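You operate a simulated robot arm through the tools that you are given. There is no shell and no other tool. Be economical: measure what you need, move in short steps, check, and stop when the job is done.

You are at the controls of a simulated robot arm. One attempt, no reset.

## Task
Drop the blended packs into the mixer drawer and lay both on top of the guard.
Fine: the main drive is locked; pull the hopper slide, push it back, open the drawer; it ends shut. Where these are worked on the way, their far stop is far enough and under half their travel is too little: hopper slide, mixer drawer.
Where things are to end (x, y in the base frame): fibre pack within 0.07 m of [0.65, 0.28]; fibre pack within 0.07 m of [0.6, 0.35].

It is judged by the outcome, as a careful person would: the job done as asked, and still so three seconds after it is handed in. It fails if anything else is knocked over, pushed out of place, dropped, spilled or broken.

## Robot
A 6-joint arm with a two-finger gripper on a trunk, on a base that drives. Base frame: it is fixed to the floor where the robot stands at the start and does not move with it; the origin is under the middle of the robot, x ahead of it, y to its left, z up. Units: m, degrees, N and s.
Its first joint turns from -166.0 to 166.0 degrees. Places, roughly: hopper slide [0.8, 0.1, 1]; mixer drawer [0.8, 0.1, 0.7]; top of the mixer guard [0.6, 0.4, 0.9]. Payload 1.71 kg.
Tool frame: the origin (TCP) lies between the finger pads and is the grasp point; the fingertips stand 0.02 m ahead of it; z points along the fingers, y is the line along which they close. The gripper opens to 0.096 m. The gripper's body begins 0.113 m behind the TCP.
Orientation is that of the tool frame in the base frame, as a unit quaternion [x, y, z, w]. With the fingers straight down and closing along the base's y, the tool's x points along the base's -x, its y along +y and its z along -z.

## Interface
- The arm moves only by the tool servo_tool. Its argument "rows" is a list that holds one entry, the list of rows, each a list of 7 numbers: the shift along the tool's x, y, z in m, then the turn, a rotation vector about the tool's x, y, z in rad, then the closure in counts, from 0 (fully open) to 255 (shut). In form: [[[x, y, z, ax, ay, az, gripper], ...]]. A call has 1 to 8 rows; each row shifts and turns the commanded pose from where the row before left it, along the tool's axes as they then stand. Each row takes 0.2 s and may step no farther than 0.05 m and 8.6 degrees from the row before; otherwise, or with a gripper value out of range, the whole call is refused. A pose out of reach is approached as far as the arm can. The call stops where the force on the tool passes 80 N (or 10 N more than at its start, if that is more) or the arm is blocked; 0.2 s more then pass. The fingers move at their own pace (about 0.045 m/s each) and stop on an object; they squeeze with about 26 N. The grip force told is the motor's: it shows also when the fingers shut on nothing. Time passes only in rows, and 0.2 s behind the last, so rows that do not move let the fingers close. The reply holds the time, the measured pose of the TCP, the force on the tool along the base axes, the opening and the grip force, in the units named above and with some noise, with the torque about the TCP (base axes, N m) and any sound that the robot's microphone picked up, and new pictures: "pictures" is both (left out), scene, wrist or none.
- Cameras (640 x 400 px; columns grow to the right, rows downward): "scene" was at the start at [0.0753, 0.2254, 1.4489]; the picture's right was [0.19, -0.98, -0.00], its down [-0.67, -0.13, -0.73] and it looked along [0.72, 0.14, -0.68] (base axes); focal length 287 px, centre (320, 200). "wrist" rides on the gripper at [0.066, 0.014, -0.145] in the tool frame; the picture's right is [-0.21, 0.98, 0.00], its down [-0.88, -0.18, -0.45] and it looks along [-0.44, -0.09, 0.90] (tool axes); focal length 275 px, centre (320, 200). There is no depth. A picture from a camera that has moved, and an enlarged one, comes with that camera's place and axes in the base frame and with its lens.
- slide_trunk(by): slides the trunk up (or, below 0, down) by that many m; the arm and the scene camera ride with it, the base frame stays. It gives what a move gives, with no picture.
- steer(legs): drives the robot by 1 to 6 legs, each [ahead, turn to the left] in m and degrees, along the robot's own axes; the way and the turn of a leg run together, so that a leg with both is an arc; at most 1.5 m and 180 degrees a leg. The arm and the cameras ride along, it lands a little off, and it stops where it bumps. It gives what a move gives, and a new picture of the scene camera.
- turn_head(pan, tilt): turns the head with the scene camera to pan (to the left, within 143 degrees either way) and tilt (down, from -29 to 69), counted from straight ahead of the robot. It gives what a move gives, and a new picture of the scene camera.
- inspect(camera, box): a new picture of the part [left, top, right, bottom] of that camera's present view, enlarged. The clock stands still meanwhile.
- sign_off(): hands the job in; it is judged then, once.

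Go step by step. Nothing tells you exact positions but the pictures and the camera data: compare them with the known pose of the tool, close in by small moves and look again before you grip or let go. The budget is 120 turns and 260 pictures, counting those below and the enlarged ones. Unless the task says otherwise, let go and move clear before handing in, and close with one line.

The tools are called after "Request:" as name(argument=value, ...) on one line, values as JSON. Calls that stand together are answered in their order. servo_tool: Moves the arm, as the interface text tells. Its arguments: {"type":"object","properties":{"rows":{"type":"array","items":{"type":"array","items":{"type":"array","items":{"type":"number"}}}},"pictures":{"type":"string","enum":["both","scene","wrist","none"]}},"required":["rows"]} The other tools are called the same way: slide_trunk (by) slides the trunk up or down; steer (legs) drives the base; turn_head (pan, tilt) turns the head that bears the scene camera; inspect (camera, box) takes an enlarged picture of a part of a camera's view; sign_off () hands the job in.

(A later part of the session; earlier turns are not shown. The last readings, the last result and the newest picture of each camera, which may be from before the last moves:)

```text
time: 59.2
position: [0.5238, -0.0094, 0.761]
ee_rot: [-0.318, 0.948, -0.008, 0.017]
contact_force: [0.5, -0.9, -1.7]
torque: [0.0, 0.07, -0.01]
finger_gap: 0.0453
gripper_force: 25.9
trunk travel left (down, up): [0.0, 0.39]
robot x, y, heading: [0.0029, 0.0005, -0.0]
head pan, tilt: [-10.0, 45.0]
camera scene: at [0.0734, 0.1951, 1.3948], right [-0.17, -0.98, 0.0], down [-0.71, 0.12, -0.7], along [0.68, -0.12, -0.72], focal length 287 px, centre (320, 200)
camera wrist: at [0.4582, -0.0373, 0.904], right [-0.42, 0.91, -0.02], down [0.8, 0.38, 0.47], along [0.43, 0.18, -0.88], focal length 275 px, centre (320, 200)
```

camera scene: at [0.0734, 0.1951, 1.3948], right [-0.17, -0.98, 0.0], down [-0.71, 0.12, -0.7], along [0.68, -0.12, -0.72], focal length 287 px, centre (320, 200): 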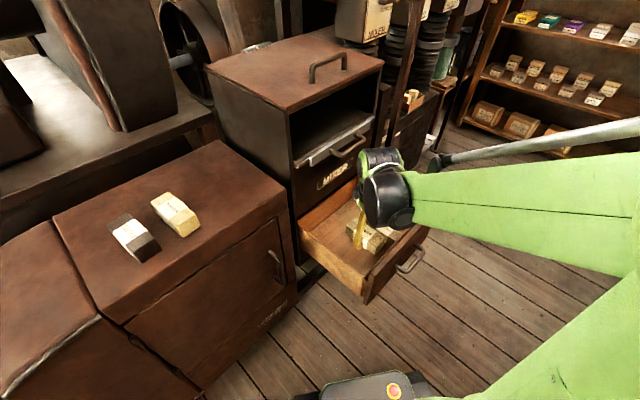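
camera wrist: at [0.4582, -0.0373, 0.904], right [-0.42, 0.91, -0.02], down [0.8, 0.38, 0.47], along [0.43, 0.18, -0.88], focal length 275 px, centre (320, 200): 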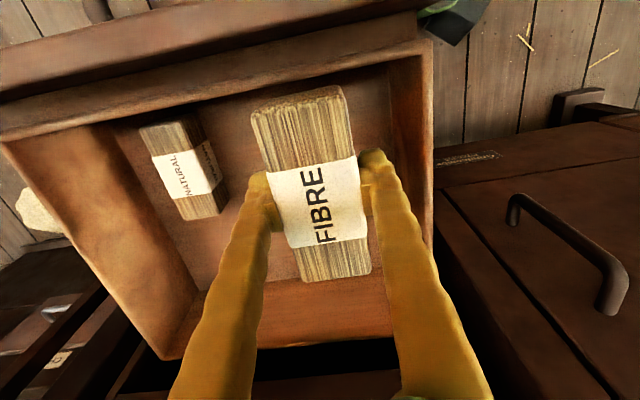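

Pack secure. Raising it with the trunk to clear the guard's height.

Request:
slide_trunk(by=0.28)

Request:
servo_tool(rows=[[[0.02, 0.03, 0, 0, 0, 0, 255], [0.01, 0.045, 0, 0, 0, 0, 255], [0.01, 0.045, 0, 0, 0, 0, 255], [0.0, 0.045, 0, 0, 0, 0, 255]]], pictures="both")

```text
time: 62.1
position: [0.5242, -0.0102, 1.0398]
ee_rot: [-0.317, 0.948, -0.008, 0.017]
contact_force: [0.4, -0.1, -1.3]
torque: [0.04, -0.04, -0.01]
finger_gap: 0.0451
gripper_force: 26.0
trunk travel left (down, up): [-0.28, 0.11]
robot x, y, heading: [0.0012, -0.0001, -0.3]
head pan, tilt: [-10.0, 45.0]
```

```text
time: 63.1
position: [0.3939, 0.1001, 1.0351]
ee_rot: [-0.317, 0.948, -0.008, 0.016]
contact_force: [0.0, 0.2, -1.2]
torque: [0.04, 0.01, 0.01]
finger_gap: 0.045
gripper_force: 26.0
trunk travel left (down, up): [-0.28, 0.11]
robot x, y, heading: [-0.0042, -0.0018, 0.1]
head pan, tilt: [-10.0, 45.0]
camera scene: at [0.0769, 0.195, 1.6748], right [-0.17, -0.98, 0.0], down [-0.71, 0.12, -0.7], along [0.69, -0.12, -0.72], focal length 287 px, centre (320, 200)
camera wrist: at [0.3277, 0.0706, 1.1792], right [-0.42, 0.91, -0.02], down [0.79, 0.38, 0.47], along [0.44, 0.18, -0.88], focal length 275 px, centre (320, 200)
```

scene: 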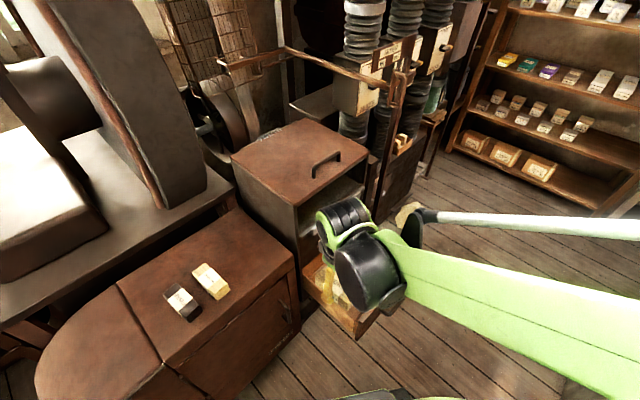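
wrist: 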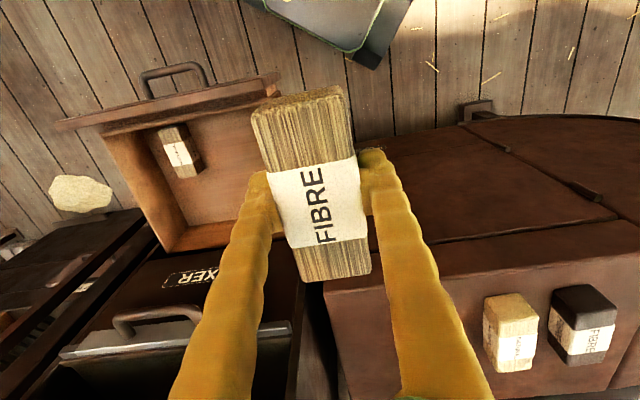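

Decoy NATURAL is at about (0.51, 0.42) with its top at z≈0.945, so the guard top is ≈0.91. Let me look closely at the guard's free area.

Request:
turn_head(pan=15, tilt=55)

Request:
inspect(camera="scene", box=[160, 80, 460, 280])

```text
time: 64.0
position: [0.3939, 0.0981, 1.037]
ee_rot: [-0.317, 0.948, -0.008, 0.016]
contact_force: [0.7, 0.3, -1.6]
torque: [-0.04, -0.02, 0.01]
finger_gap: 0.0451
gripper_force: 25.6
trunk travel left (down, up): [-0.28, 0.11]
robot x, y, heading: [0.0018, 0.0018, 0.1]
head pan, tilt: [15.0, 55.0]
camera scene: at [0.0663, 0.2279, 1.6615], right [0.26, -0.97, 0.0], down [-0.8, -0.21, -0.56], along [0.54, 0.15, -0.83], focal length 287 px, centre (320, 200)
```

scene: 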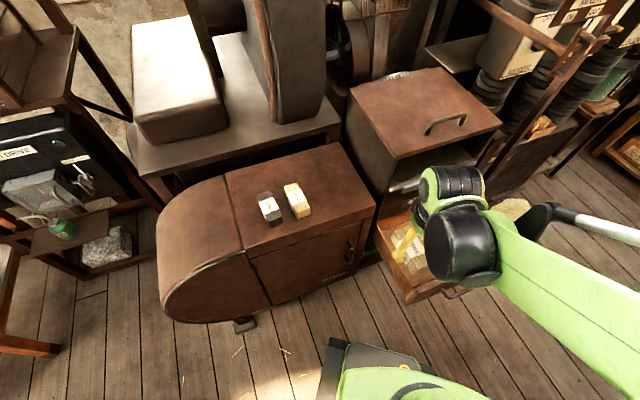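

```text
2.00 times, centred on (310, 180) of scene
camera zoom: at [0.0663, 0.2279, 1.6615], right [0.26, -0.97, 0.0], down [-0.8, -0.21, -0.56], along [0.54, 0.15, -0.83], focal length 575 px, centre (340, 240)
```

zoom: 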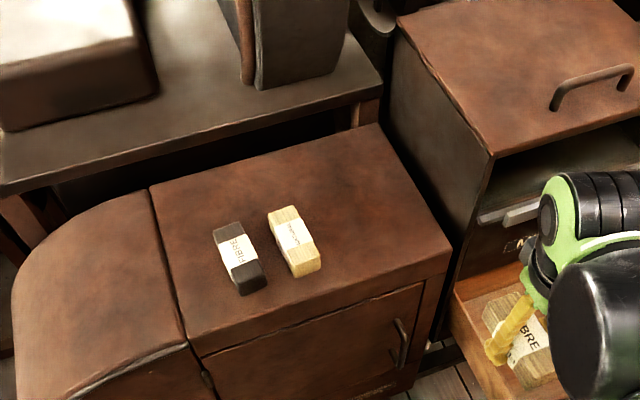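

Guard's top edges measured: the right edge runs (0.59,0.20)→(0.82,0.36). I'll place the first pack near (0.636, 0.30) and the second near (0.589, 0.365). Moving over the guard.

Request:
servo_tool(rows=[[[0, 0.04, -0.01, 0, 0, 0, 255], [-0.04, -0.003, 0, 0, 0, 0, 255], [-0.045, -0.003, 0, 0, 0, 0, 255], [-0.045, -0.003, 0, 0, 0, 0, 255], [-0.045, -0.003, 0, 0, 0, 0, 255], [-0.045, -0.003, 0, 0, 0, 0, 255], [-0.045, -0.003, 0, 0, 0, 0, 255]]], pictures="both")

```text
time: 65.6
position: [0.5918, 0.2759, 1.0505]
ee_rot: [-0.317, 0.948, -0.007, 0.016]
contact_force: [0.2, 1.1, -1.2]
torque: [-0.01, -0.08, -0.02]
finger_gap: 0.0453
gripper_force: 26.7
trunk travel left (down, up): [-0.28, 0.11]
robot x, y, heading: [-0.0016, -0.0007, 0.1]
head pan, tilt: [15.0, 55.0]
camera scene: at [0.0659, 0.2278, 1.6615], right [0.26, -0.97, 0.0], down [-0.8, -0.21, -0.56], along [0.54, 0.15, -0.83], focal length 287 px, centre (320, 200)
camera wrist: at [0.525, 0.2474, 1.1946], right [-0.42, 0.91, -0.02], down [0.79, 0.38, 0.47], along [0.44, 0.18, -0.88], focal length 275 px, centre (320, 200)
```

scene: 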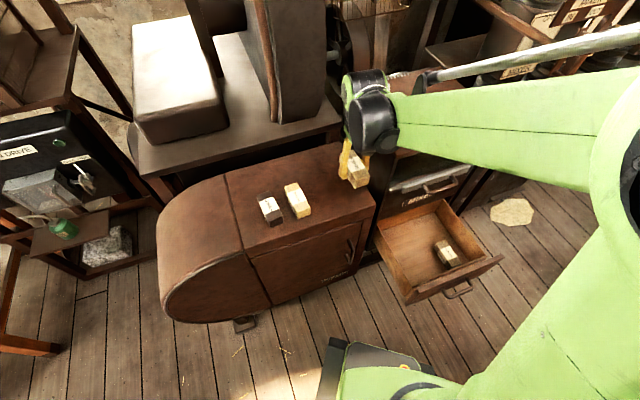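
wrist: 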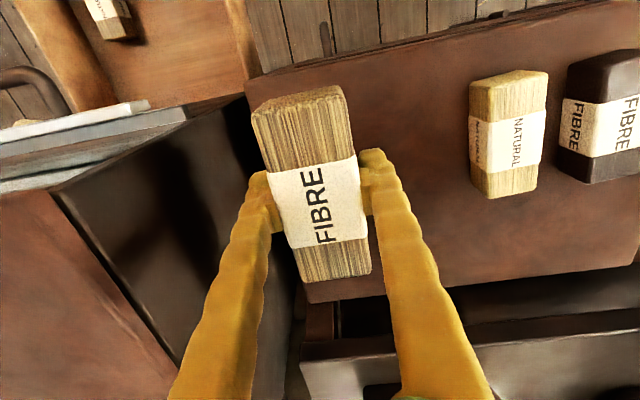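

Decoys are well clear. Moving to the final spot and descending to just above the guard.

Request:
servo_tool(rows=[[[-0.025, -0.004, 0, 0, 0, 0, 255], [-0.023, -0.003, 0.01, 0, 0, 0, 255], [0, 0, 0.03, 0, 0, 0, 255], [0, 0, 0.03, 0, 0, 0, 255], [0, 0, 0, 0, 0, 0, 255]]], pictures="both")

Request:
inspect(camera="scene", box=[280, 60, 440, 240])

```text
time: 66.8
position: [0.6363, 0.298, 0.9823]
ee_rot: [-0.316, 0.948, -0.007, 0.016]
contact_force: [-0.3, 0.7, -0.2]
torque: [-0.04, 0.01, -0.02]
finger_gap: 0.0453
gripper_force: 26.3
trunk travel left (down, up): [-0.28, 0.11]
robot x, y, heading: [0.0045, -0.0012, 0.2]
head pan, tilt: [15.0, 55.0]
camera scene: at [0.0672, 0.2282, 1.6615], right [0.26, -0.97, 0.0], down [-0.8, -0.21, -0.56], along [0.54, 0.15, -0.83], focal length 287 px, centre (320, 200)
camera wrist: at [0.5708, 0.2704, 1.1257], right [-0.42, 0.91, -0.02], down [0.8, 0.38, 0.47], along [0.43, 0.18, -0.88], focal length 275 px, centre (320, 200)
```

scene: 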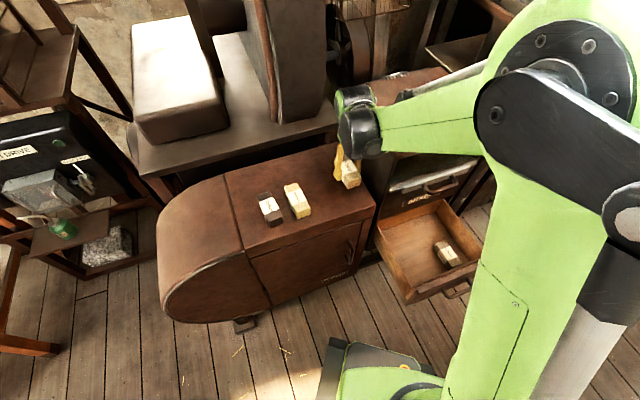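
wrist: 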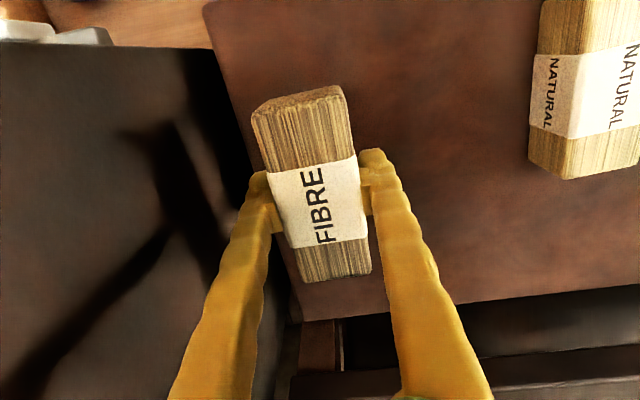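

```text
2.22 times, centred on (360, 150) of scene
camera zoom: at [0.0672, 0.2282, 1.6615], right [0.26, -0.97, 0.0], down [-0.8, -0.21, -0.56], along [0.54, 0.15, -0.83], focal length 639 px, centre (231, 311)
```

zoom: 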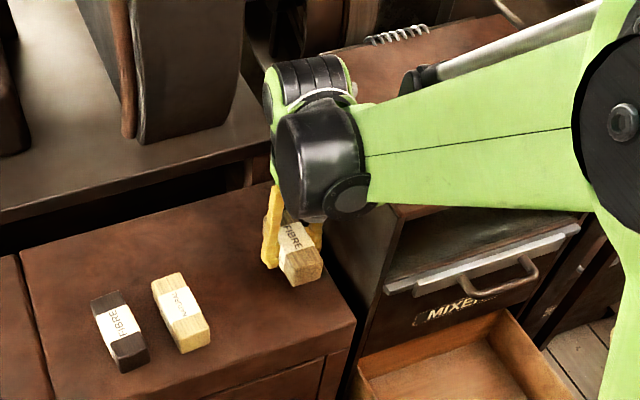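

Position over the guard is good (~0.06 m from its edge). Lowering gently.

Request:
servo_tool(rows=[[[0, 0, 0.012, 0, 0, 0, 255], [0, 0, 0.01, 0, 0, 0, 255]]], pictures="none")

Request:
servo_tool(rows=[[[0, 0, 0.006, 0, 0, 0, 255]]], pictures="wrist")

```text
time: 67.4
position: [0.6371, 0.2973, 0.9591]
ee_rot: [-0.316, 0.949, -0.007, 0.016]
contact_force: [0.2, 0.3, -1.8]
torque: [-0.03, -0.01, -0.03]
finger_gap: 0.0454
gripper_force: 26.0
trunk travel left (down, up): [-0.28, 0.11]
robot x, y, heading: [-0.0031, -0.0011, -0.0]
head pan, tilt: [15.0, 55.0]
```

```text
time: 67.8
position: [0.6375, 0.2986, 0.9552]
ee_rot: [-0.316, 0.949, -0.009, 0.016]
contact_force: [0.0, 0.1, -0.9]
torque: [0.01, -0.01, -0.01]
finger_gap: 0.0453
gripper_force: 26.4
trunk travel left (down, up): [-0.28, 0.11]
robot x, y, heading: [0.0035, 0.0018, 0.0]
head pan, tilt: [15.0, 55.0]
camera wrist: at [0.5717, 0.27, 1.0983], right [-0.42, 0.91, -0.02], down [0.79, 0.38, 0.47], along [0.44, 0.18, -0.88], focal length 275 px, centre (320, 200)
```

wrist: 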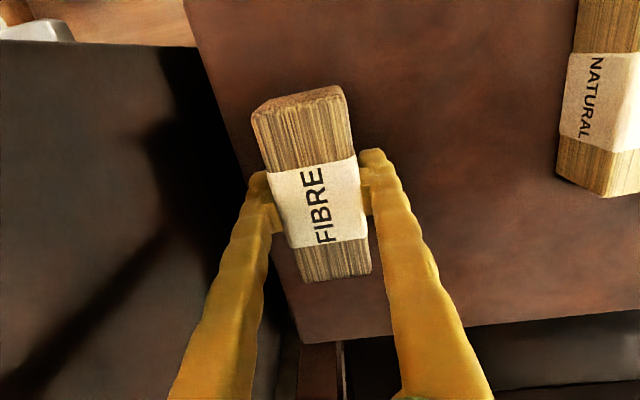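

Request:
servo_tool(rows=[[[0, 0, 0.004, 0, 0, 0, 255], [0, 0, 0.003, 0, 0, 0, 255]]], pictures="none")

Request:
servo_tool(rows=[[[0, 0, 0.003, 0, 0, 0, 255]]], pictures="none")

Request:
servo_tool(rows=[[[0, 0, 0.003, 0, 0, 0, 255]]], pictures="none")

```text
time: 68.4
position: [0.6389, 0.2983, 0.9465]
ee_rot: [-0.317, 0.948, -0.009, 0.016]
contact_force: [0.2, -0.2, -0.6]
torque: [0.0, -0.01, 0.0]
finger_gap: 0.0451
gripper_force: 25.8
trunk travel left (down, up): [-0.28, 0.11]
robot x, y, heading: [-0.0007, 0.0021, 0.0]
head pan, tilt: [15.0, 55.0]
```

```text
time: 68.8
position: [0.6374, 0.2972, 0.9456]
ee_rot: [-0.316, 0.949, -0.008, 0.016]
contact_force: [1.5, -0.2, -0.6]
torque: [-0.02, 0.01, 0.0]
finger_gap: 0.0452
gripper_force: 26.6
trunk travel left (down, up): [-0.28, 0.11]
robot x, y, heading: [0.0003, 0.0022, 0.1]
head pan, tilt: [15.0, 55.0]
```

```text
time: 69.2
position: [0.6386, 0.2986, 0.9426]
ee_rot: [-0.317, 0.948, -0.009, 0.017]
contact_force: [-0.2, -0.3, -0.6]
torque: [0.01, -0.01, -0.01]
finger_gap: 0.0454
gripper_force: 25.8
trunk travel left (down, up): [-0.28, 0.11]
robot x, y, heading: [0.0005, -0.0049, -0.1]
head pan, tilt: [15.0, 55.0]
```

Request:
servo_tool(rows=[[[0, 0, 0.003, 0, 0, 0, 255]]], pictures="wrist")

Request:
inspect(camera="scene", box=[300, 120, 400, 220])

```text
time: 69.6
position: [0.6375, 0.2976, 0.9413]
ee_rot: [-0.317, 0.948, -0.008, 0.017]
contact_force: [2.9, 1.4, 15.6]
torque: [-0.11, -0.05, -0.11]
finger_gap: 0.0453
gripper_force: 26.0
trunk travel left (down, up): [-0.28, 0.11]
robot x, y, heading: [-0.0027, 0.0002, 0.3]
head pan, tilt: [15.0, 55.0]
camera wrist: at [0.5719, 0.2697, 1.0838], right [-0.42, 0.91, -0.02], down [0.79, 0.38, 0.47], along [0.44, 0.18, -0.88], focal length 275 px, centre (320, 200)
```

wrist: 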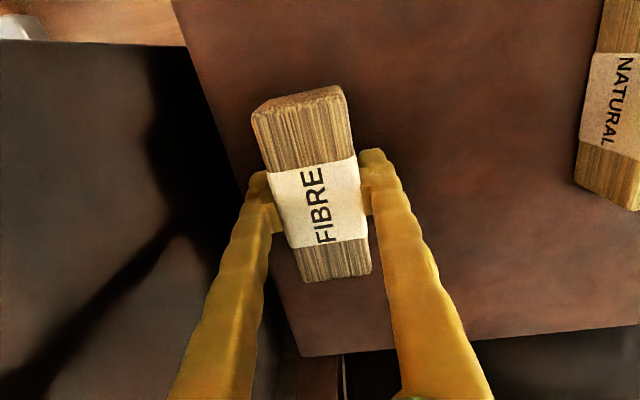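

```text
4.00 times, centred on (350, 170) of scene
camera zoom: at [0.0659, 0.2277, 1.6618], right [0.26, -0.97, 0.0], down [-0.8, -0.21, -0.56], along [0.54, 0.15, -0.83], focal length 1150 px, centre (200, 320)
```

zoom: 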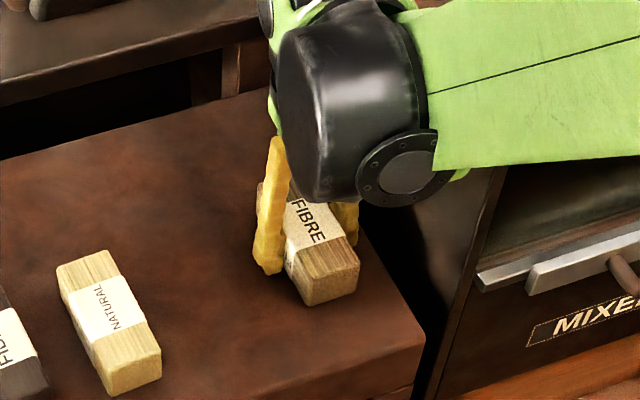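

Touchdown (16 N). Opening slightly and lifting away.

Request:
servo_tool(rows=[[[0, 0, 0, 0, 0, 0, 80], [0, 0, 0, 0, 0, 0, 80], [0, 0, -0.02, 0, 0, 0, 80], [0, 0, -0.03, 0, 0, 0, 80], [0, 0, -0.04, 0, 0, 0, 80], [0.02, 0, -0.04, 0, 0, 0, 80]]], pictures="both")

```text
time: 71.0
position: [0.6174, 0.2868, 1.0692]
ee_rot: [-0.316, 0.949, -0.008, 0.017]
contact_force: [0.5, 0.8, -0.4]
torque: [-0.04, 0.03, -0.03]
finger_gap: 0.0656
gripper_force: 0.1
trunk travel left (down, up): [-0.28, 0.11]
robot x, y, heading: [-0.0001, -0.0015, -0.0]
head pan, tilt: [15.0, 55.0]
camera scene: at [0.0666, 0.2284, 1.6615], right [0.26, -0.97, 0.0], down [-0.8, -0.21, -0.56], along [0.54, 0.15, -0.83], focal length 287 px, centre (320, 200)
camera wrist: at [0.5512, 0.2591, 1.2124], right [-0.42, 0.91, -0.02], down [0.79, 0.38, 0.47], along [0.44, 0.18, -0.88], focal length 275 px, centre (320, 200)
```

scene: 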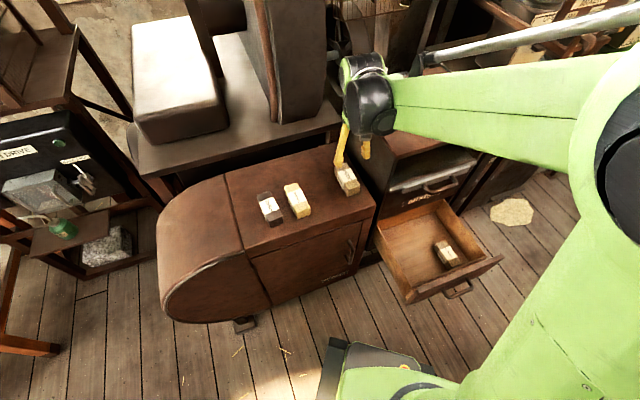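
wrist: 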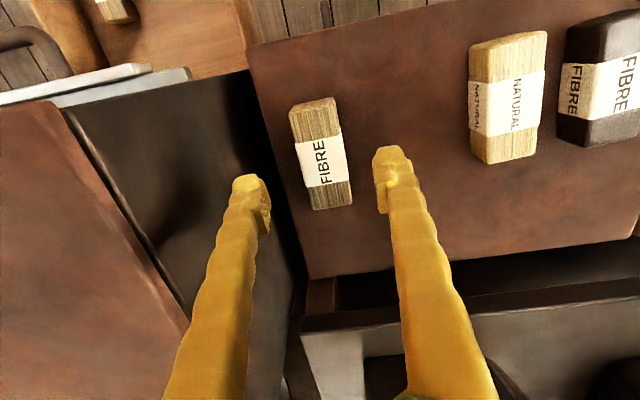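

First pack placed neatly. Going back for the second: retreat outward, then over the drawer.

Request:
servo_tool(rows=[[[0.045, 0, 0, 0, 0, 0, 80], [0.045, 0, 0, 0, 0, 0, 80], [0.045, 0, 0, 0, 0, 0, 80], [0.045, 0, 0, 0, 0, 0, 80], [0.045, 0, 0, 0, 0, 0, 80], [0.045, 0, 0, 0, 0, 0, 80], [0, -0.045, 0, 0, 0, 0, 80], [0, -0.045, 0, 0, 0, 0, 80]]], pictures="none")

Request:
servo_tool(rows=[[[0, -0.045, 0.02, 0, 0, 0, 80], [0, -0.045, 0.02, 0, 0, 0, 80], [-0.01, -0.045, 0.02, 0, 0, 0, 80], [-0.01, -0.045, 0.02, 0, 0, 0, 80], [-0.01, -0.045, 0.02, 0, 0, 0, 80]]], pictures="both")

```text
time: 72.8
position: [0.4533, 0.0532, 1.0641]
ee_rot: [-0.317, 0.948, -0.008, 0.018]
contact_force: [-1.8, 0.5, -0.4]
torque: [0.0, -0.12, -0.02]
finger_gap: 0.0658
gripper_force: 0.1
trunk travel left (down, up): [-0.28, 0.11]
robot x, y, heading: [-0.0019, -0.0015, -0.0]
head pan, tilt: [15.0, 55.0]
```

```text
refused: row 3 steps farther than a row can; nothing moved
```

Request:
servo_tool(rows=[[[-0.005, -0.04, 0.01, 0, 0, 0, 80], [-0.005, -0.04, 0.01, 0, 0, 0, 80], [-0.005, -0.04, 0.02, 0, 0, 0, 80], [-0.005, -0.04, 0.02, 0, 0, 0, 80], [-0.007, -0.04, 0.02, 0, 0, 0, 80], [-0.006, -0.038, 0.02, 0, 0, 0, 80]]], pictures="both")

```text
time: 74.2
position: [0.6296, -0.1168, 0.9708]
ee_rot: [-0.316, 0.949, -0.008, 0.016]
contact_force: [0.4, -0.7, 0.6]
torque: [-0.03, -0.01, -0.04]
finger_gap: 0.0661
gripper_force: 0.0
trunk travel left (down, up): [-0.28, 0.11]
robot x, y, heading: [-0.0001, -0.0004, -0.1]
head pan, tilt: [15.0, 55.0]
camera scene: at [0.067, 0.228, 1.6615], right [0.26, -0.97, 0.0], down [-0.8, -0.21, -0.56], along [0.54, 0.15, -0.83], focal length 287 px, centre (320, 200)
camera wrist: at [0.5629, -0.1444, 1.1143], right [-0.42, 0.91, -0.02], down [0.8, 0.38, 0.47], along [0.44, 0.18, -0.88], focal length 275 px, centre (320, 200)
```

scene: 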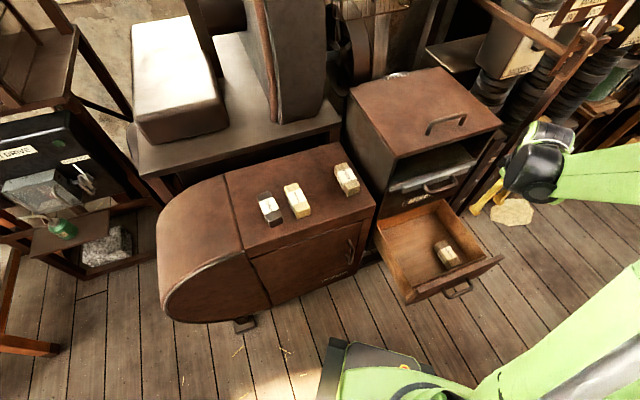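
wrist: 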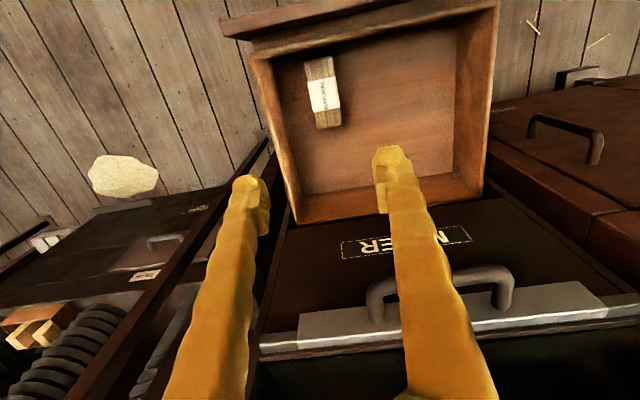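

NATURAL pack is near (0.620,-0.125), close to the drawer's right wall. I'll shift a bit and lower with the trunk.

Request:
servo_tool(rows=[[[0.012, 0.005, 0, 0, 0, 0, 80]]], pictures="none")

Request:
slide_trunk(by=-0.24)

Request:
servo_tool(rows=[[[0, 0, 0, 0, 0, 0, 80]]], pictures="both")

```text
time: 74.6
position: [0.616, -0.12, 0.9703]
ee_rot: [-0.317, 0.948, -0.009, 0.017]
contact_force: [-0.8, 0.4, 0.3]
torque: [-0.01, -0.01, 0.02]
finger_gap: 0.0659
gripper_force: 0.0
trunk travel left (down, up): [-0.28, 0.11]
robot x, y, heading: [0.0019, 0.0003, -0.2]
head pan, tilt: [15.0, 55.0]
```

```text
time: 77.1
position: [0.6165, -0.1208, 0.7316]
ee_rot: [-0.317, 0.948, -0.008, 0.016]
contact_force: [0.7, 1.7, -0.3]
torque: [0.0, 0.0, 0.04]
finger_gap: 0.0658
gripper_force: 0.1
trunk travel left (down, up): [-0.04, 0.35]
robot x, y, heading: [0.0005, 0.0015, 0.0]
head pan, tilt: [15.0, 55.0]
```

```text
time: 77.5
position: [0.6156, -0.1209, 0.7308]
ee_rot: [-0.317, 0.948, -0.008, 0.016]
contact_force: [0.1, 0.0, 0.4]
torque: [0.0, -0.03, -0.01]
finger_gap: 0.0659
gripper_force: 0.1
trunk travel left (down, up): [-0.04, 0.35]
robot x, y, heading: [0.0005, -0.0013, 0.0]
head pan, tilt: [15.0, 55.0]
camera scene: at [0.0628, 0.2279, 1.4216], right [0.26, -0.97, 0.0], down [-0.8, -0.21, -0.56], along [0.54, 0.15, -0.83], focal length 287 px, centre (320, 200)
camera wrist: at [0.5494, -0.1482, 0.874], right [-0.42, 0.91, -0.02], down [0.79, 0.38, 0.47], along [0.44, 0.18, -0.88], focal length 275 px, centre (320, 200)
```

scene: 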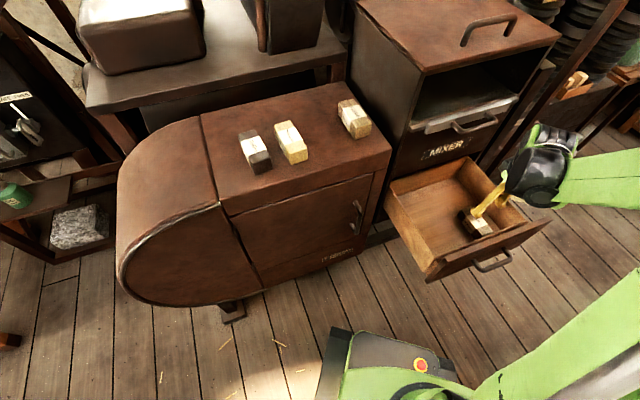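
wrist: 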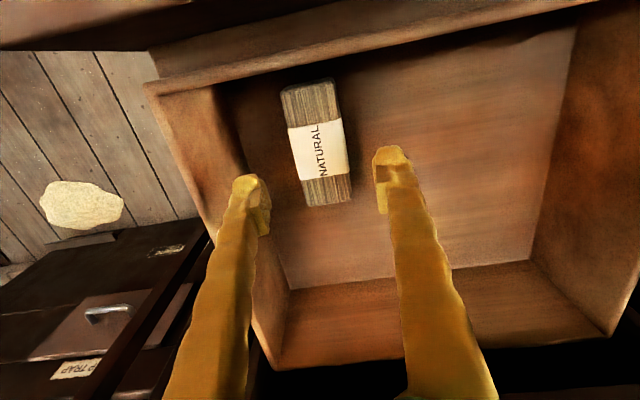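

Well centred, with ample wall clearance. Descending.

Request:
servo_tool(rows=[[[0, -0.002, 0.03, 0, 0, 0, 80], [0, -0.002, 0.03, 0, 0, 0, 80], [0, 0, 0.02, 0, 0, 0, 80], [0, 0, 0.01, 0, 0, 0, 80]]], pictures="wrist")

```text
time: 78.5
position: [0.6218, -0.124, 0.6408]
ee_rot: [-0.316, 0.948, -0.008, 0.017]
contact_force: [-1.3, 1.0, 1.1]
torque: [0.0, 0.01, -0.01]
finger_gap: 0.0662
gripper_force: 0.1
trunk travel left (down, up): [-0.04, 0.35]
robot x, y, heading: [-0.0026, 0.0003, -0.1]
head pan, tilt: [15.0, 55.0]
camera wrist: at [0.5554, -0.1522, 0.7843], right [-0.42, 0.91, -0.02], down [0.79, 0.38, 0.47], along [0.44, 0.18, -0.88], focal length 275 px, centre (320, 200)
```

wrist: 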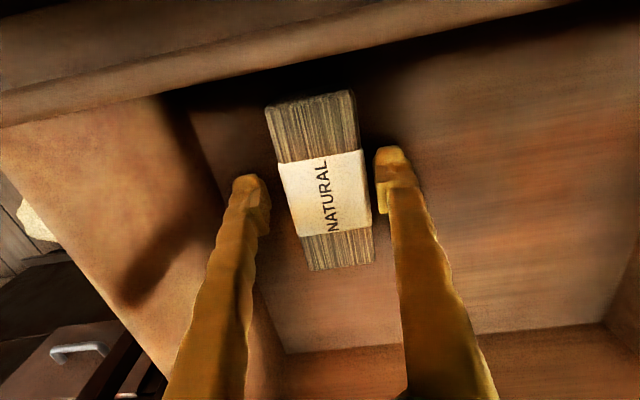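

Request:
servo_tool(rows=[[[0, 0.001, 0.008, 0, 0, 0, 80], [0, 0, 0, 0, 0, 0, 255], [0, 0, 0, 0, 0, 0, 255], [0, 0, 0, 0, 0, 0, 255], [0, 0, 0, 0, 0, 0, 255]]], pictures="wrist")

```text
time: 79.7
position: [0.6217, -0.123, 0.6327]
ee_rot: [-0.316, 0.949, -0.009, 0.017]
contact_force: [0.1, -0.1, 1.0]
torque: [0.04, 0.08, 0.01]
finger_gap: 0.0448
gripper_force: 26.1
trunk travel left (down, up): [-0.04, 0.35]
robot x, y, heading: [-0.0007, -0.0038, 0.2]
head pan, tilt: [15.0, 55.0]
camera wrist: at [0.5552, -0.1511, 0.7768], right [-0.42, 0.91, -0.02], down [0.79, 0.38, 0.47], along [0.44, 0.18, -0.88], focal length 275 px, centre (320, 200)
```

wrist: 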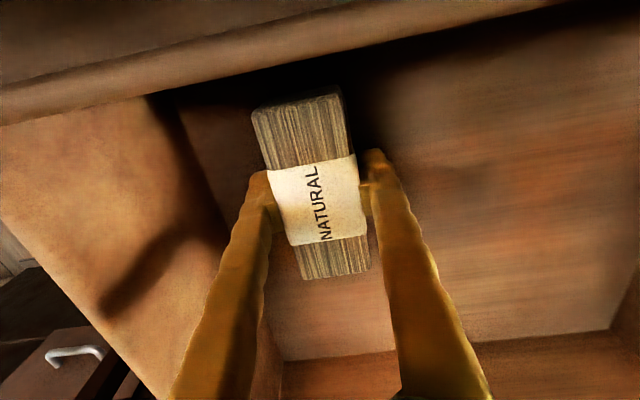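

Gripped. Lifting: a short arm lift, then the trunk up.

Request:
servo_tool(rows=[[[0.002, 0, -0.03, 0, 0, 0, 255], [0.004, 0, -0.04, 0, 0, 0, 255], [0.004, 0, -0.04, 0, 0, 0, 255]]], pictures="wrist")

Request:
slide_trunk(by=0.3)

```text
time: 80.5
position: [0.6091, -0.1283, 0.7426]
ee_rot: [-0.316, 0.948, -0.008, 0.017]
contact_force: [1.1, 0.0, -1.1]
torque: [0.0, 0.03, 0.0]
finger_gap: 0.0449
gripper_force: 26.1
trunk travel left (down, up): [-0.04, 0.35]
robot x, y, heading: [-0.0011, -0.0008, -0.1]
head pan, tilt: [15.0, 55.0]
camera wrist: at [0.543, -0.1558, 0.8858], right [-0.42, 0.91, -0.02], down [0.8, 0.38, 0.47], along [0.43, 0.18, -0.88], focal length 275 px, centre (320, 200)
```

wrist: 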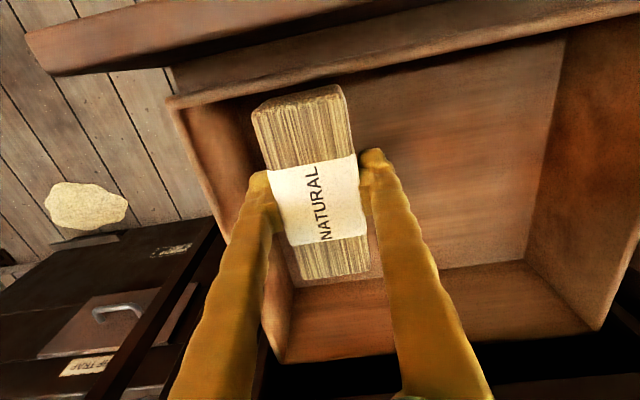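

```text
time: 83.5
position: [0.6097, -0.1274, 1.0419]
ee_rot: [-0.317, 0.948, -0.008, 0.016]
contact_force: [-0.1, -0.8, -0.6]
torque: [-0.01, 0.0, 0.0]
finger_gap: 0.0448
gripper_force: 25.9
trunk travel left (down, up): [-0.34, 0.05]
robot x, y, heading: [-0.0005, -0.0002, -0.1]
head pan, tilt: [15.0, 55.0]
```

Moving around the machine's front toward the guard.

Request:
servo_tool(rows=[[[0.005, 0.045, -0.004, 0, 0, 0, 255], [0.003, 0.045, 0, 0, 0, 0, 255], [0.003, 0.045, 0, 0, 0, 0, 255], [0, 0.045, 0, 0, 0, 0, 255], [0, 0.045, 0, 0, 0, 0, 255], [0, 0.045, 0, 0, 0, 0, 255], [0, 0.045, 0, 0, 0, 0, 255], [0, 0.045, 0, 0, 0, 0, 255]]], pictures="wrist")

```text
time: 85.3
position: [0.3834, 0.1526, 1.0354]
ee_rot: [-0.317, 0.948, -0.008, 0.016]
contact_force: [1.3, 1.0, -1.0]
torque: [-0.01, -0.01, 0.0]
finger_gap: 0.0447
gripper_force: 26.3
trunk travel left (down, up): [-0.34, 0.05]
robot x, y, heading: [-0.0001, 0.0015, -0.1]
head pan, tilt: [15.0, 55.0]
camera wrist: at [0.317, 0.1254, 1.1782], right [-0.42, 0.91, -0.02], down [0.79, 0.38, 0.47], along [0.44, 0.18, -0.88], focal length 275 px, centre (320, 200)
```

wrist: 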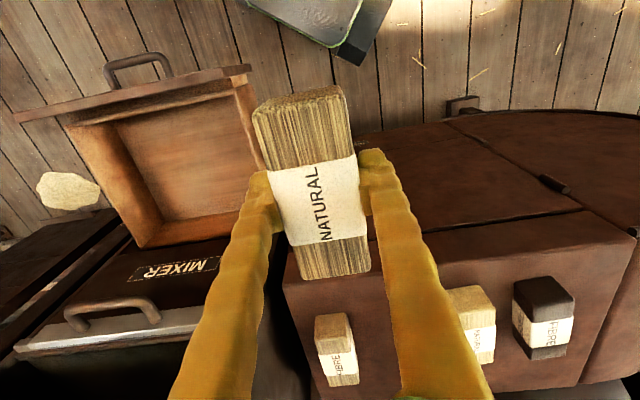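

Request:
servo_tool(rows=[[[-0.0417, 0.0066, -0.003, 0, 0, 0, 255], [-0.0417, 0.0066, -0.003, 0, 0, 0, 255], [-0.0417, 0.0066, -0.003, 0, 0, 0, 255], [-0.0417, 0.0066, -0.003, 0, 0, 0, 255], [-0.0417, 0.0066, 0, 0, 0, 0, 255], [-0.0417, 0.0066, 0, 0, 0, 0, 255], [-0.0417, 0.0066, 0, 0, 0, 0, 255]]], pictures="both")

```text
time: 86.9
position: [0.5892, 0.3658, 1.0548]
ee_rot: [-0.316, 0.949, -0.008, 0.016]
contact_force: [0.4, 0.0, -0.6]
torque: [0.03, 0.01, 0.0]
finger_gap: 0.0449
gripper_force: 25.9
trunk travel left (down, up): [-0.34, 0.05]
robot x, y, heading: [-0.0035, 0.0006, 0.1]
head pan, tilt: [15.0, 55.0]
camera scene: at [0.0678, 0.2279, 1.7215], right [0.26, -0.97, 0.0], down [-0.8, -0.21, -0.56], along [0.54, 0.15, -0.83], focal length 287 px, centre (320, 200)
camera wrist: at [0.5229, 0.3379, 1.1984], right [-0.42, 0.91, -0.02], down [0.79, 0.38, 0.47], along [0.44, 0.18, -0.88], focal length 275 px, centre (320, 200)
```

scene: 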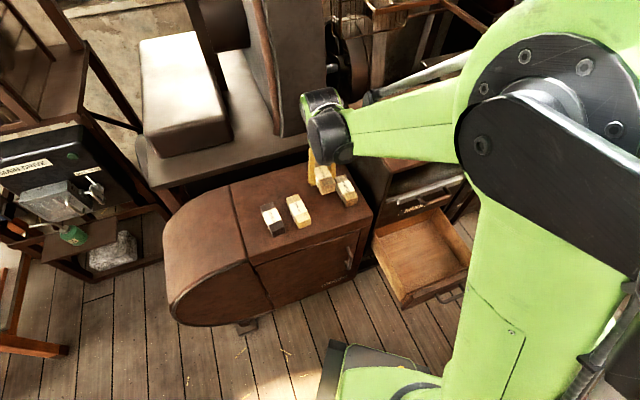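
wrist: 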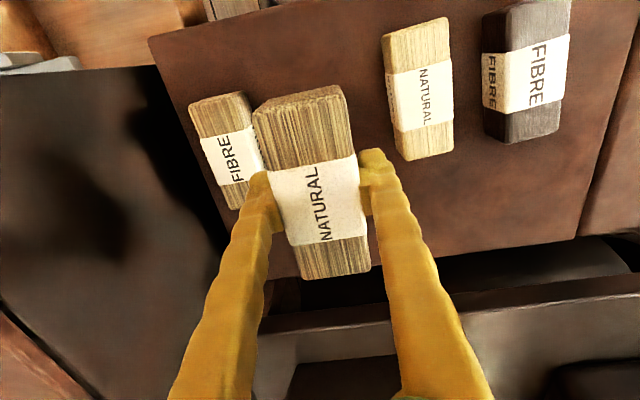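

The spot is midway between the first pack and the NATURAL decoy, ~0.09 m from each. Lowering.

Request:
servo_tool(rows=[[[0, 0, 0.03, 0, 0, 0, 255], [0, 0, 0.03, 0, 0, 0, 255], [0, 0, 0.03, 0, 0, 0, 255], [0, 0, 0.01, 0, 0, 0, 255]]], pictures="wrist")

```text
time: 87.9
position: [0.5938, 0.3657, 0.9556]
ee_rot: [-0.316, 0.948, -0.008, 0.017]
contact_force: [0.3, -0.2, -0.5]
torque: [-0.01, 0.03, 0.0]
finger_gap: 0.0448
gripper_force: 26.5
trunk travel left (down, up): [-0.34, 0.05]
robot x, y, heading: [0.0026, -0.0009, -0.2]
head pan, tilt: [15.0, 55.0]
camera wrist: at [0.5268, 0.3366, 1.0994], right [-0.42, 0.91, -0.02], down [0.79, 0.38, 0.47], along [0.44, 0.18, -0.88], focal length 275 px, centre (320, 200)
```

wrist: 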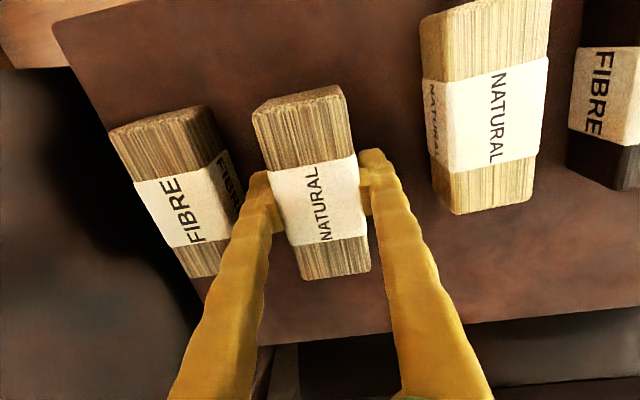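

Request:
servo_tool(rows=[[[0, 0.006, 0, 0, 0, 0, 255], [0, 0, 0.006, 0, 0, 0, 255], [0, 0, 0.004, 0, 0, 0, 255]]], pictures="none")

Request:
servo_tool(rows=[[[0, 0, 0.003, 0, 0, 0, 255]]], pictures="none")

```text
time: 88.7
position: [0.5896, 0.3701, 0.9457]
ee_rot: [-0.316, 0.948, -0.008, 0.017]
contact_force: [0.2, 0.7, -0.2]
torque: [0.01, -0.02, 0.01]
finger_gap: 0.0447
gripper_force: 26.3
trunk travel left (down, up): [-0.34, 0.05]
robot x, y, heading: [-0.0012, -0.0027, 0.1]
head pan, tilt: [15.0, 55.0]
```

```text
time: 89.1
position: [0.5896, 0.3695, 0.9432]
ee_rot: [-0.317, 0.948, -0.008, 0.016]
contact_force: [-0.1, 1.0, -1.3]
torque: [-0.03, 0.01, -0.04]
finger_gap: 0.0448
gripper_force: 25.7
trunk travel left (down, up): [-0.34, 0.05]
robot x, y, heading: [0.0015, -0.0028, -0.2]
head pan, tilt: [15.0, 55.0]
```

Request:
servo_tool(rows=[[[0, 0, 0.003, 0, 0, 0, 255]]], pictures="none")

Request:
servo_tool(rows=[[[0, 0, 0.002, 0, 0, 0, 255]]], pictures="wrist")

```text
time: 89.5
position: [0.5892, 0.3696, 0.9415]
ee_rot: [-0.316, 0.948, -0.008, 0.017]
contact_force: [6.5, 3.6, 34.2]
torque: [-0.06, 0.22, 0.23]
finger_gap: 0.0451
gripper_force: 26.1
trunk travel left (down, up): [-0.34, 0.05]
robot x, y, heading: [0.0003, 0.0, 0.0]
head pan, tilt: [15.0, 55.0]
```

```text
time: 89.9
position: [0.5898, 0.3684, 0.939]
ee_rot: [-0.316, 0.949, -0.007, 0.018]
contact_force: [9.5, 4.6, 58.5]
torque: [0.58, 0.66, -0.07]
finger_gap: 0.045
gripper_force: 26.1
trunk travel left (down, up): [-0.34, 0.05]
robot x, y, heading: [0.0019, -0.0024, 0.2]
head pan, tilt: [15.0, 55.0]
camera wrist: at [0.523, 0.3409, 1.0833], right [-0.42, 0.91, -0.02], down [0.79, 0.38, 0.47], along [0.44, 0.19, -0.88], focal length 275 px, centre (320, 200)
```

wrist: 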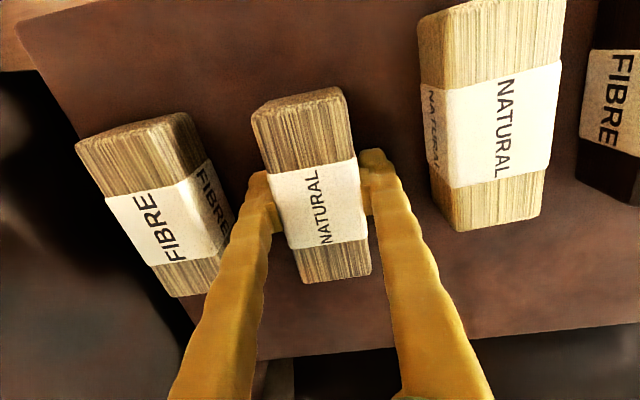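

Pack is down. Easing the pressure, opening slightly, and lifting clear.

Request:
servo_tool(rows=[[[0, 0, -0.004, 0, 0, 0, 255], [0, 0, 0, 0, 0, 0, 100], [0, 0, 0, 0, 0, 0, 100], [0, 0, -0.02, 0, 0, 0, 100], [0, 0, -0.03, 0, 0, 0, 100], [0, 0, -0.04, 0, 0, 0, 100], [0.02, 0, -0.04, 0, 0, 0, 100]]], pictures="both")

```text
time: 91.5
position: [0.5694, 0.3589, 1.0716]
ee_rot: [-0.315, 0.949, -0.008, 0.016]
contact_force: [-0.2, 0.2, 0.6]
torque: [-0.03, 0.01, 0.0]
finger_gap: 0.0584
gripper_force: 0.1
trunk travel left (down, up): [-0.34, 0.05]
robot x, y, heading: [-0.0001, 0.0011, 0.1]
head pan, tilt: [15.0, 55.0]
camera scene: at [0.0672, 0.2283, 1.7215], right [0.26, -0.97, 0.0], down [-0.8, -0.21, -0.56], along [0.54, 0.15, -0.83], focal length 287 px, centre (320, 200)
camera wrist: at [0.5037, 0.3311, 1.2152], right [-0.42, 0.91, -0.02], down [0.79, 0.38, 0.47], along [0.44, 0.18, -0.88], focal length 275 px, centre (320, 200)
```

scene: 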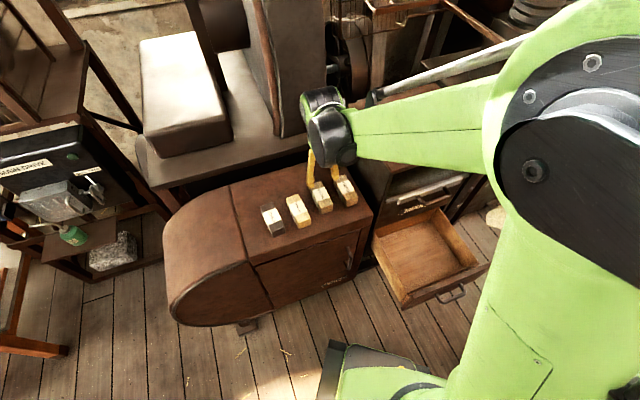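
wrist: 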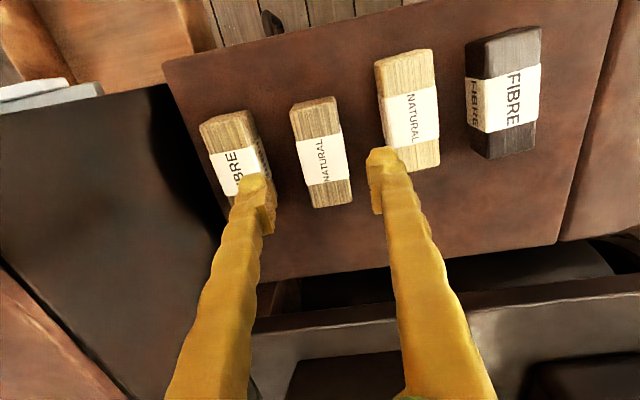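

Both packs are laid. Now to shut the drawer: retreat, then come around in front of it with closed fingers.

Request:
servo_tool(rows=[[[0.045, 0, 0, 0, 0, 0, 100], [0.045, 0, 0, 0, 0, 0, 100], [0.045, 0, 0, 0, 0, 0, 100], [0.045, 0, 0, 0, 0, 0, 100], [0.045, 0, 0, 0, 0, 0, 100], [0.023, -0.041, 0, 0, 0, 0, 255], [0.023, -0.041, 0, 0, 0, 0, 255], [0.023, -0.041, 0, 0, 0, 0, 255]]], pictures="none")

Request:
servo_tool(rows=[[[0.023, -0.041, 0, 0, 0, 0, 255], [0.023, -0.041, 0, 0, 0, 0, 255], [0.023, -0.041, 0, 0, 0, 0, 255], [0.023, -0.041, 0, 0, 0, 0, 255], [0.023, -0.041, 0, 0, 0, 0, 255]]], pictures="both")

```text
time: 93.3
position: [0.4089, 0.0837, 1.0658]
ee_rot: [-0.316, 0.949, -0.008, 0.017]
contact_force: [-0.3, -0.4, 0.7]
torque: [-0.07, -0.02, 0.0]
finger_gap: 0.0001
gripper_force: 9.9
trunk travel left (down, up): [-0.34, 0.05]
robot x, y, heading: [-0.0009, -0.0024, -0.1]
head pan, tilt: [15.0, 55.0]
```

```text
time: 94.5
position: [0.4405, -0.1501, 1.0688]
ee_rot: [-0.318, 0.948, -0.009, 0.017]
contact_force: [0.5, -0.2, -1.3]
torque: [-0.02, -0.01, 0.02]
finger_gap: 0.0002
gripper_force: 26.2
trunk travel left (down, up): [-0.34, 0.05]
robot x, y, heading: [-0.0059, -0.0022, -0.3]
head pan, tilt: [15.0, 55.0]
camera scene: at [0.0675, 0.2278, 1.7215], right [0.26, -0.97, 0.0], down [-0.8, -0.21, -0.56], along [0.54, 0.15, -0.83], focal length 287 px, centre (320, 200)
camera wrist: at [0.3738, -0.1775, 1.2122], right [-0.42, 0.91, -0.02], down [0.79, 0.38, 0.47], along [0.44, 0.18, -0.88], focal length 275 px, centre (320, 200)
```

scene: 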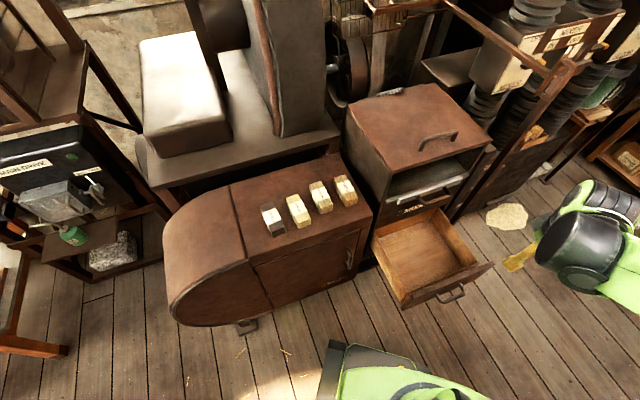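
wrist: 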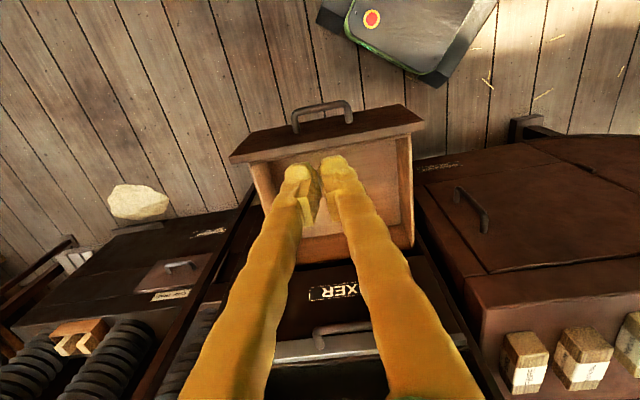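

Bar confirmed at (0.464,-0.146). Backing off a bit more, tilting the tool toward the drawer front.

Request:
servo_tool(rows=[[[0.03, -0.006, 0, 0, 0, 0, 255], [0.03, -0.005, 0, 0, 0, 0, 255], [0, 0, 0, 0, -0.14, 0, 255], [0, 0, 0, 0, -0.14, 0, 255], [0, 0, 0, 0, -0.14, 0, 255], [0, 0, 0, 0, -0.14, 0, 255], [0, 0, 0, 0, -0.14, 0, 255]]], pictures="both")

```text
time: 96.1
position: [0.399, -0.1944, 1.0666]
ee_rot: [-0.3, 0.885, 0.101, 0.342]
contact_force: [-0.3, 0.7, 0.8]
torque: [0.0, 0.0, 0.02]
finger_gap: 0.0001
gripper_force: 26.5
trunk travel left (down, up): [-0.34, 0.05]
robot x, y, heading: [0.0014, 0.0013, 0.0]
head pan, tilt: [15.0, 55.0]
camera scene: at [0.0674, 0.2278, 1.7215], right [0.26, -0.97, 0.0], down [-0.8, -0.21, -0.56], along [0.54, 0.15, -0.83], focal length 287 px, centre (320, 200)
camera wrist: at [0.2727, -0.2688, 1.1319], right [-0.47, 0.88, 0.11], down [0.38, 0.09, 0.92], along [0.8, 0.47, -0.38], focal length 275 px, centre (320, 200)
```

scene: 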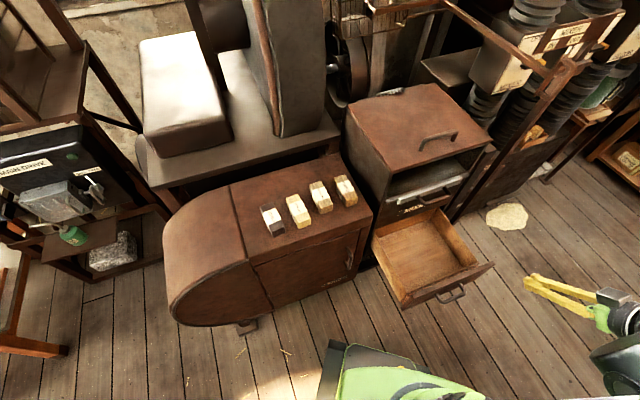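
wrist: 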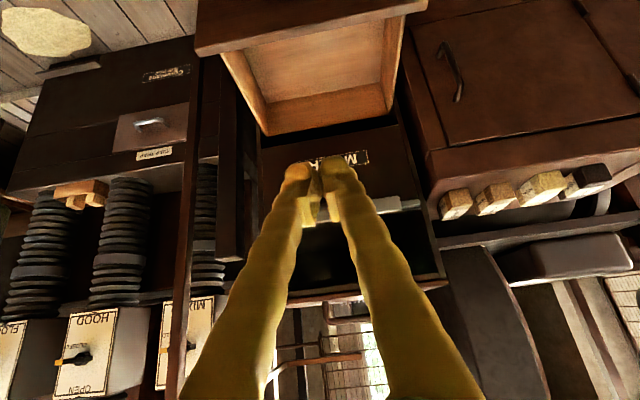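

Lowering with the trunk to drawer-front height.

Request:
slide_trunk(by=-0.34)

Request:
servo_tool(rows=[[[0, 0, 0, 0, 0, 0, 255]]], pictures="both")

```text
time: 99.4
position: [0.3971, -0.1938, 0.7274]
ee_rot: [-0.3, 0.885, 0.101, 0.341]
contact_force: [0.6, 0.1, 0.1]
torque: [0.0, -0.04, 0.02]
finger_gap: 0.0
gripper_force: 26.3
trunk travel left (down, up): [0.0, 0.39]
robot x, y, heading: [0.0018, 0.0033, 0.1]
head pan, tilt: [15.0, 55.0]
```

```text
time: 99.8
position: [0.3973, -0.1925, 0.7276]
ee_rot: [-0.3, 0.885, 0.101, 0.34]
contact_force: [-0.2, 0.3, -0.3]
torque: [0.02, -0.01, 0.0]
finger_gap: 0.0
gripper_force: 26.2
trunk travel left (down, up): [0.0, 0.39]
robot x, y, heading: [0.0002, 0.0015, -0.1]
head pan, tilt: [15.0, 55.0]
camera scene: at [0.0619, 0.2278, 1.3816], right [0.26, -0.97, 0.0], down [-0.8, -0.21, -0.56], along [0.54, 0.15, -0.83], focal length 287 px, centre (320, 200)
camera wrist: at [0.2722, -0.2687, 0.7922], right [-0.47, 0.88, 0.11], down [0.38, 0.09, 0.92], along [0.8, 0.47, -0.38], focal length 275 px, centre (320, 200)
```

scene: 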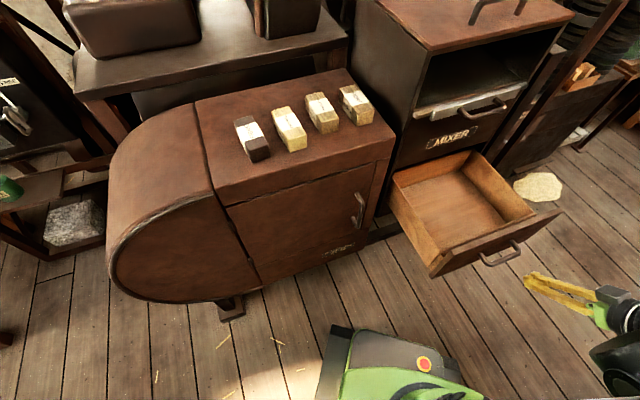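
wrist: 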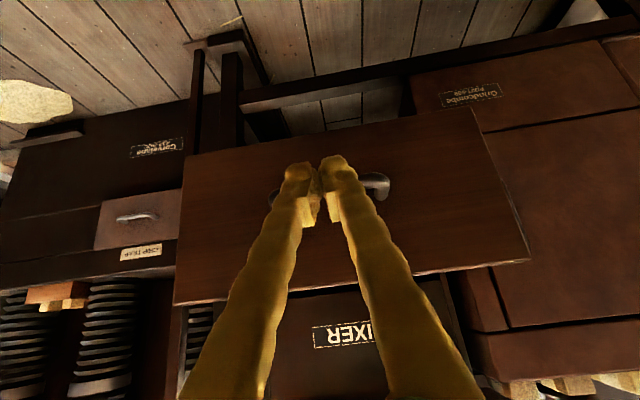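

The tips face the drawer front just above its bar. Raising slightly and advancing inward.

Request:
servo_tool(rows=[[[-0.01, 0, -0.011, 0, 0, 0, 255], [-0.0224, -0.0004, 0.02, 0, 0, 0, 255], [-0.0224, -0.0004, 0.02, 0, 0, 0, 255], [-0.0149, -0.0003, 0.0133, 0, 0, 0, 255]]], pictures="both")

```text
time: 100.8
position: [0.4629, -0.1466, 0.7419]
ee_rot: [-0.3, 0.885, 0.1, 0.341]
contact_force: [0.2, 0.2, -0.4]
torque: [-0.04, -0.01, -0.01]
finger_gap: 0.0001
gripper_force: 26.5
trunk travel left (down, up): [0.0, 0.39]
robot x, y, heading: [-0.0022, 0.0007, -0.1]
head pan, tilt: [15.0, 55.0]
camera scene: at [0.0617, 0.2278, 1.3816], right [0.26, -0.97, 0.0], down [-0.8, -0.21, -0.56], along [0.54, 0.15, -0.83], focal length 287 px, centre (320, 200)
camera wrist: at [0.3374, -0.2214, 0.8065], right [-0.47, 0.88, 0.11], down [0.38, 0.09, 0.92], along [0.8, 0.47, -0.38], focal length 275 px, centre (320, 200)
```

scene: 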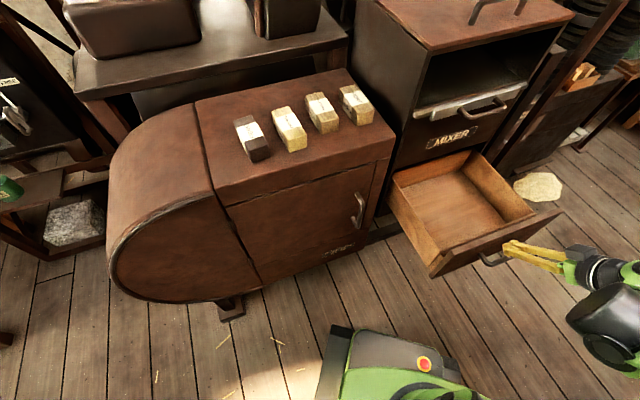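
wrist: 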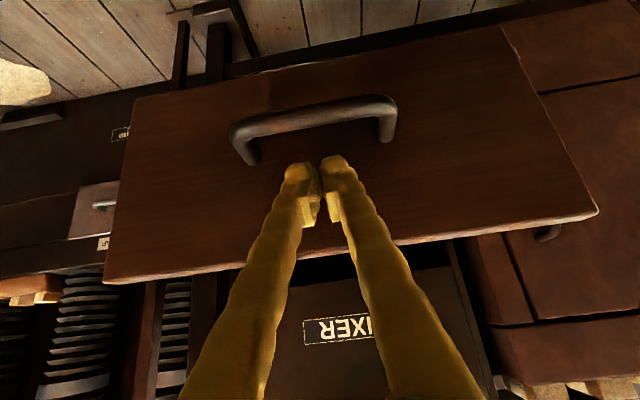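

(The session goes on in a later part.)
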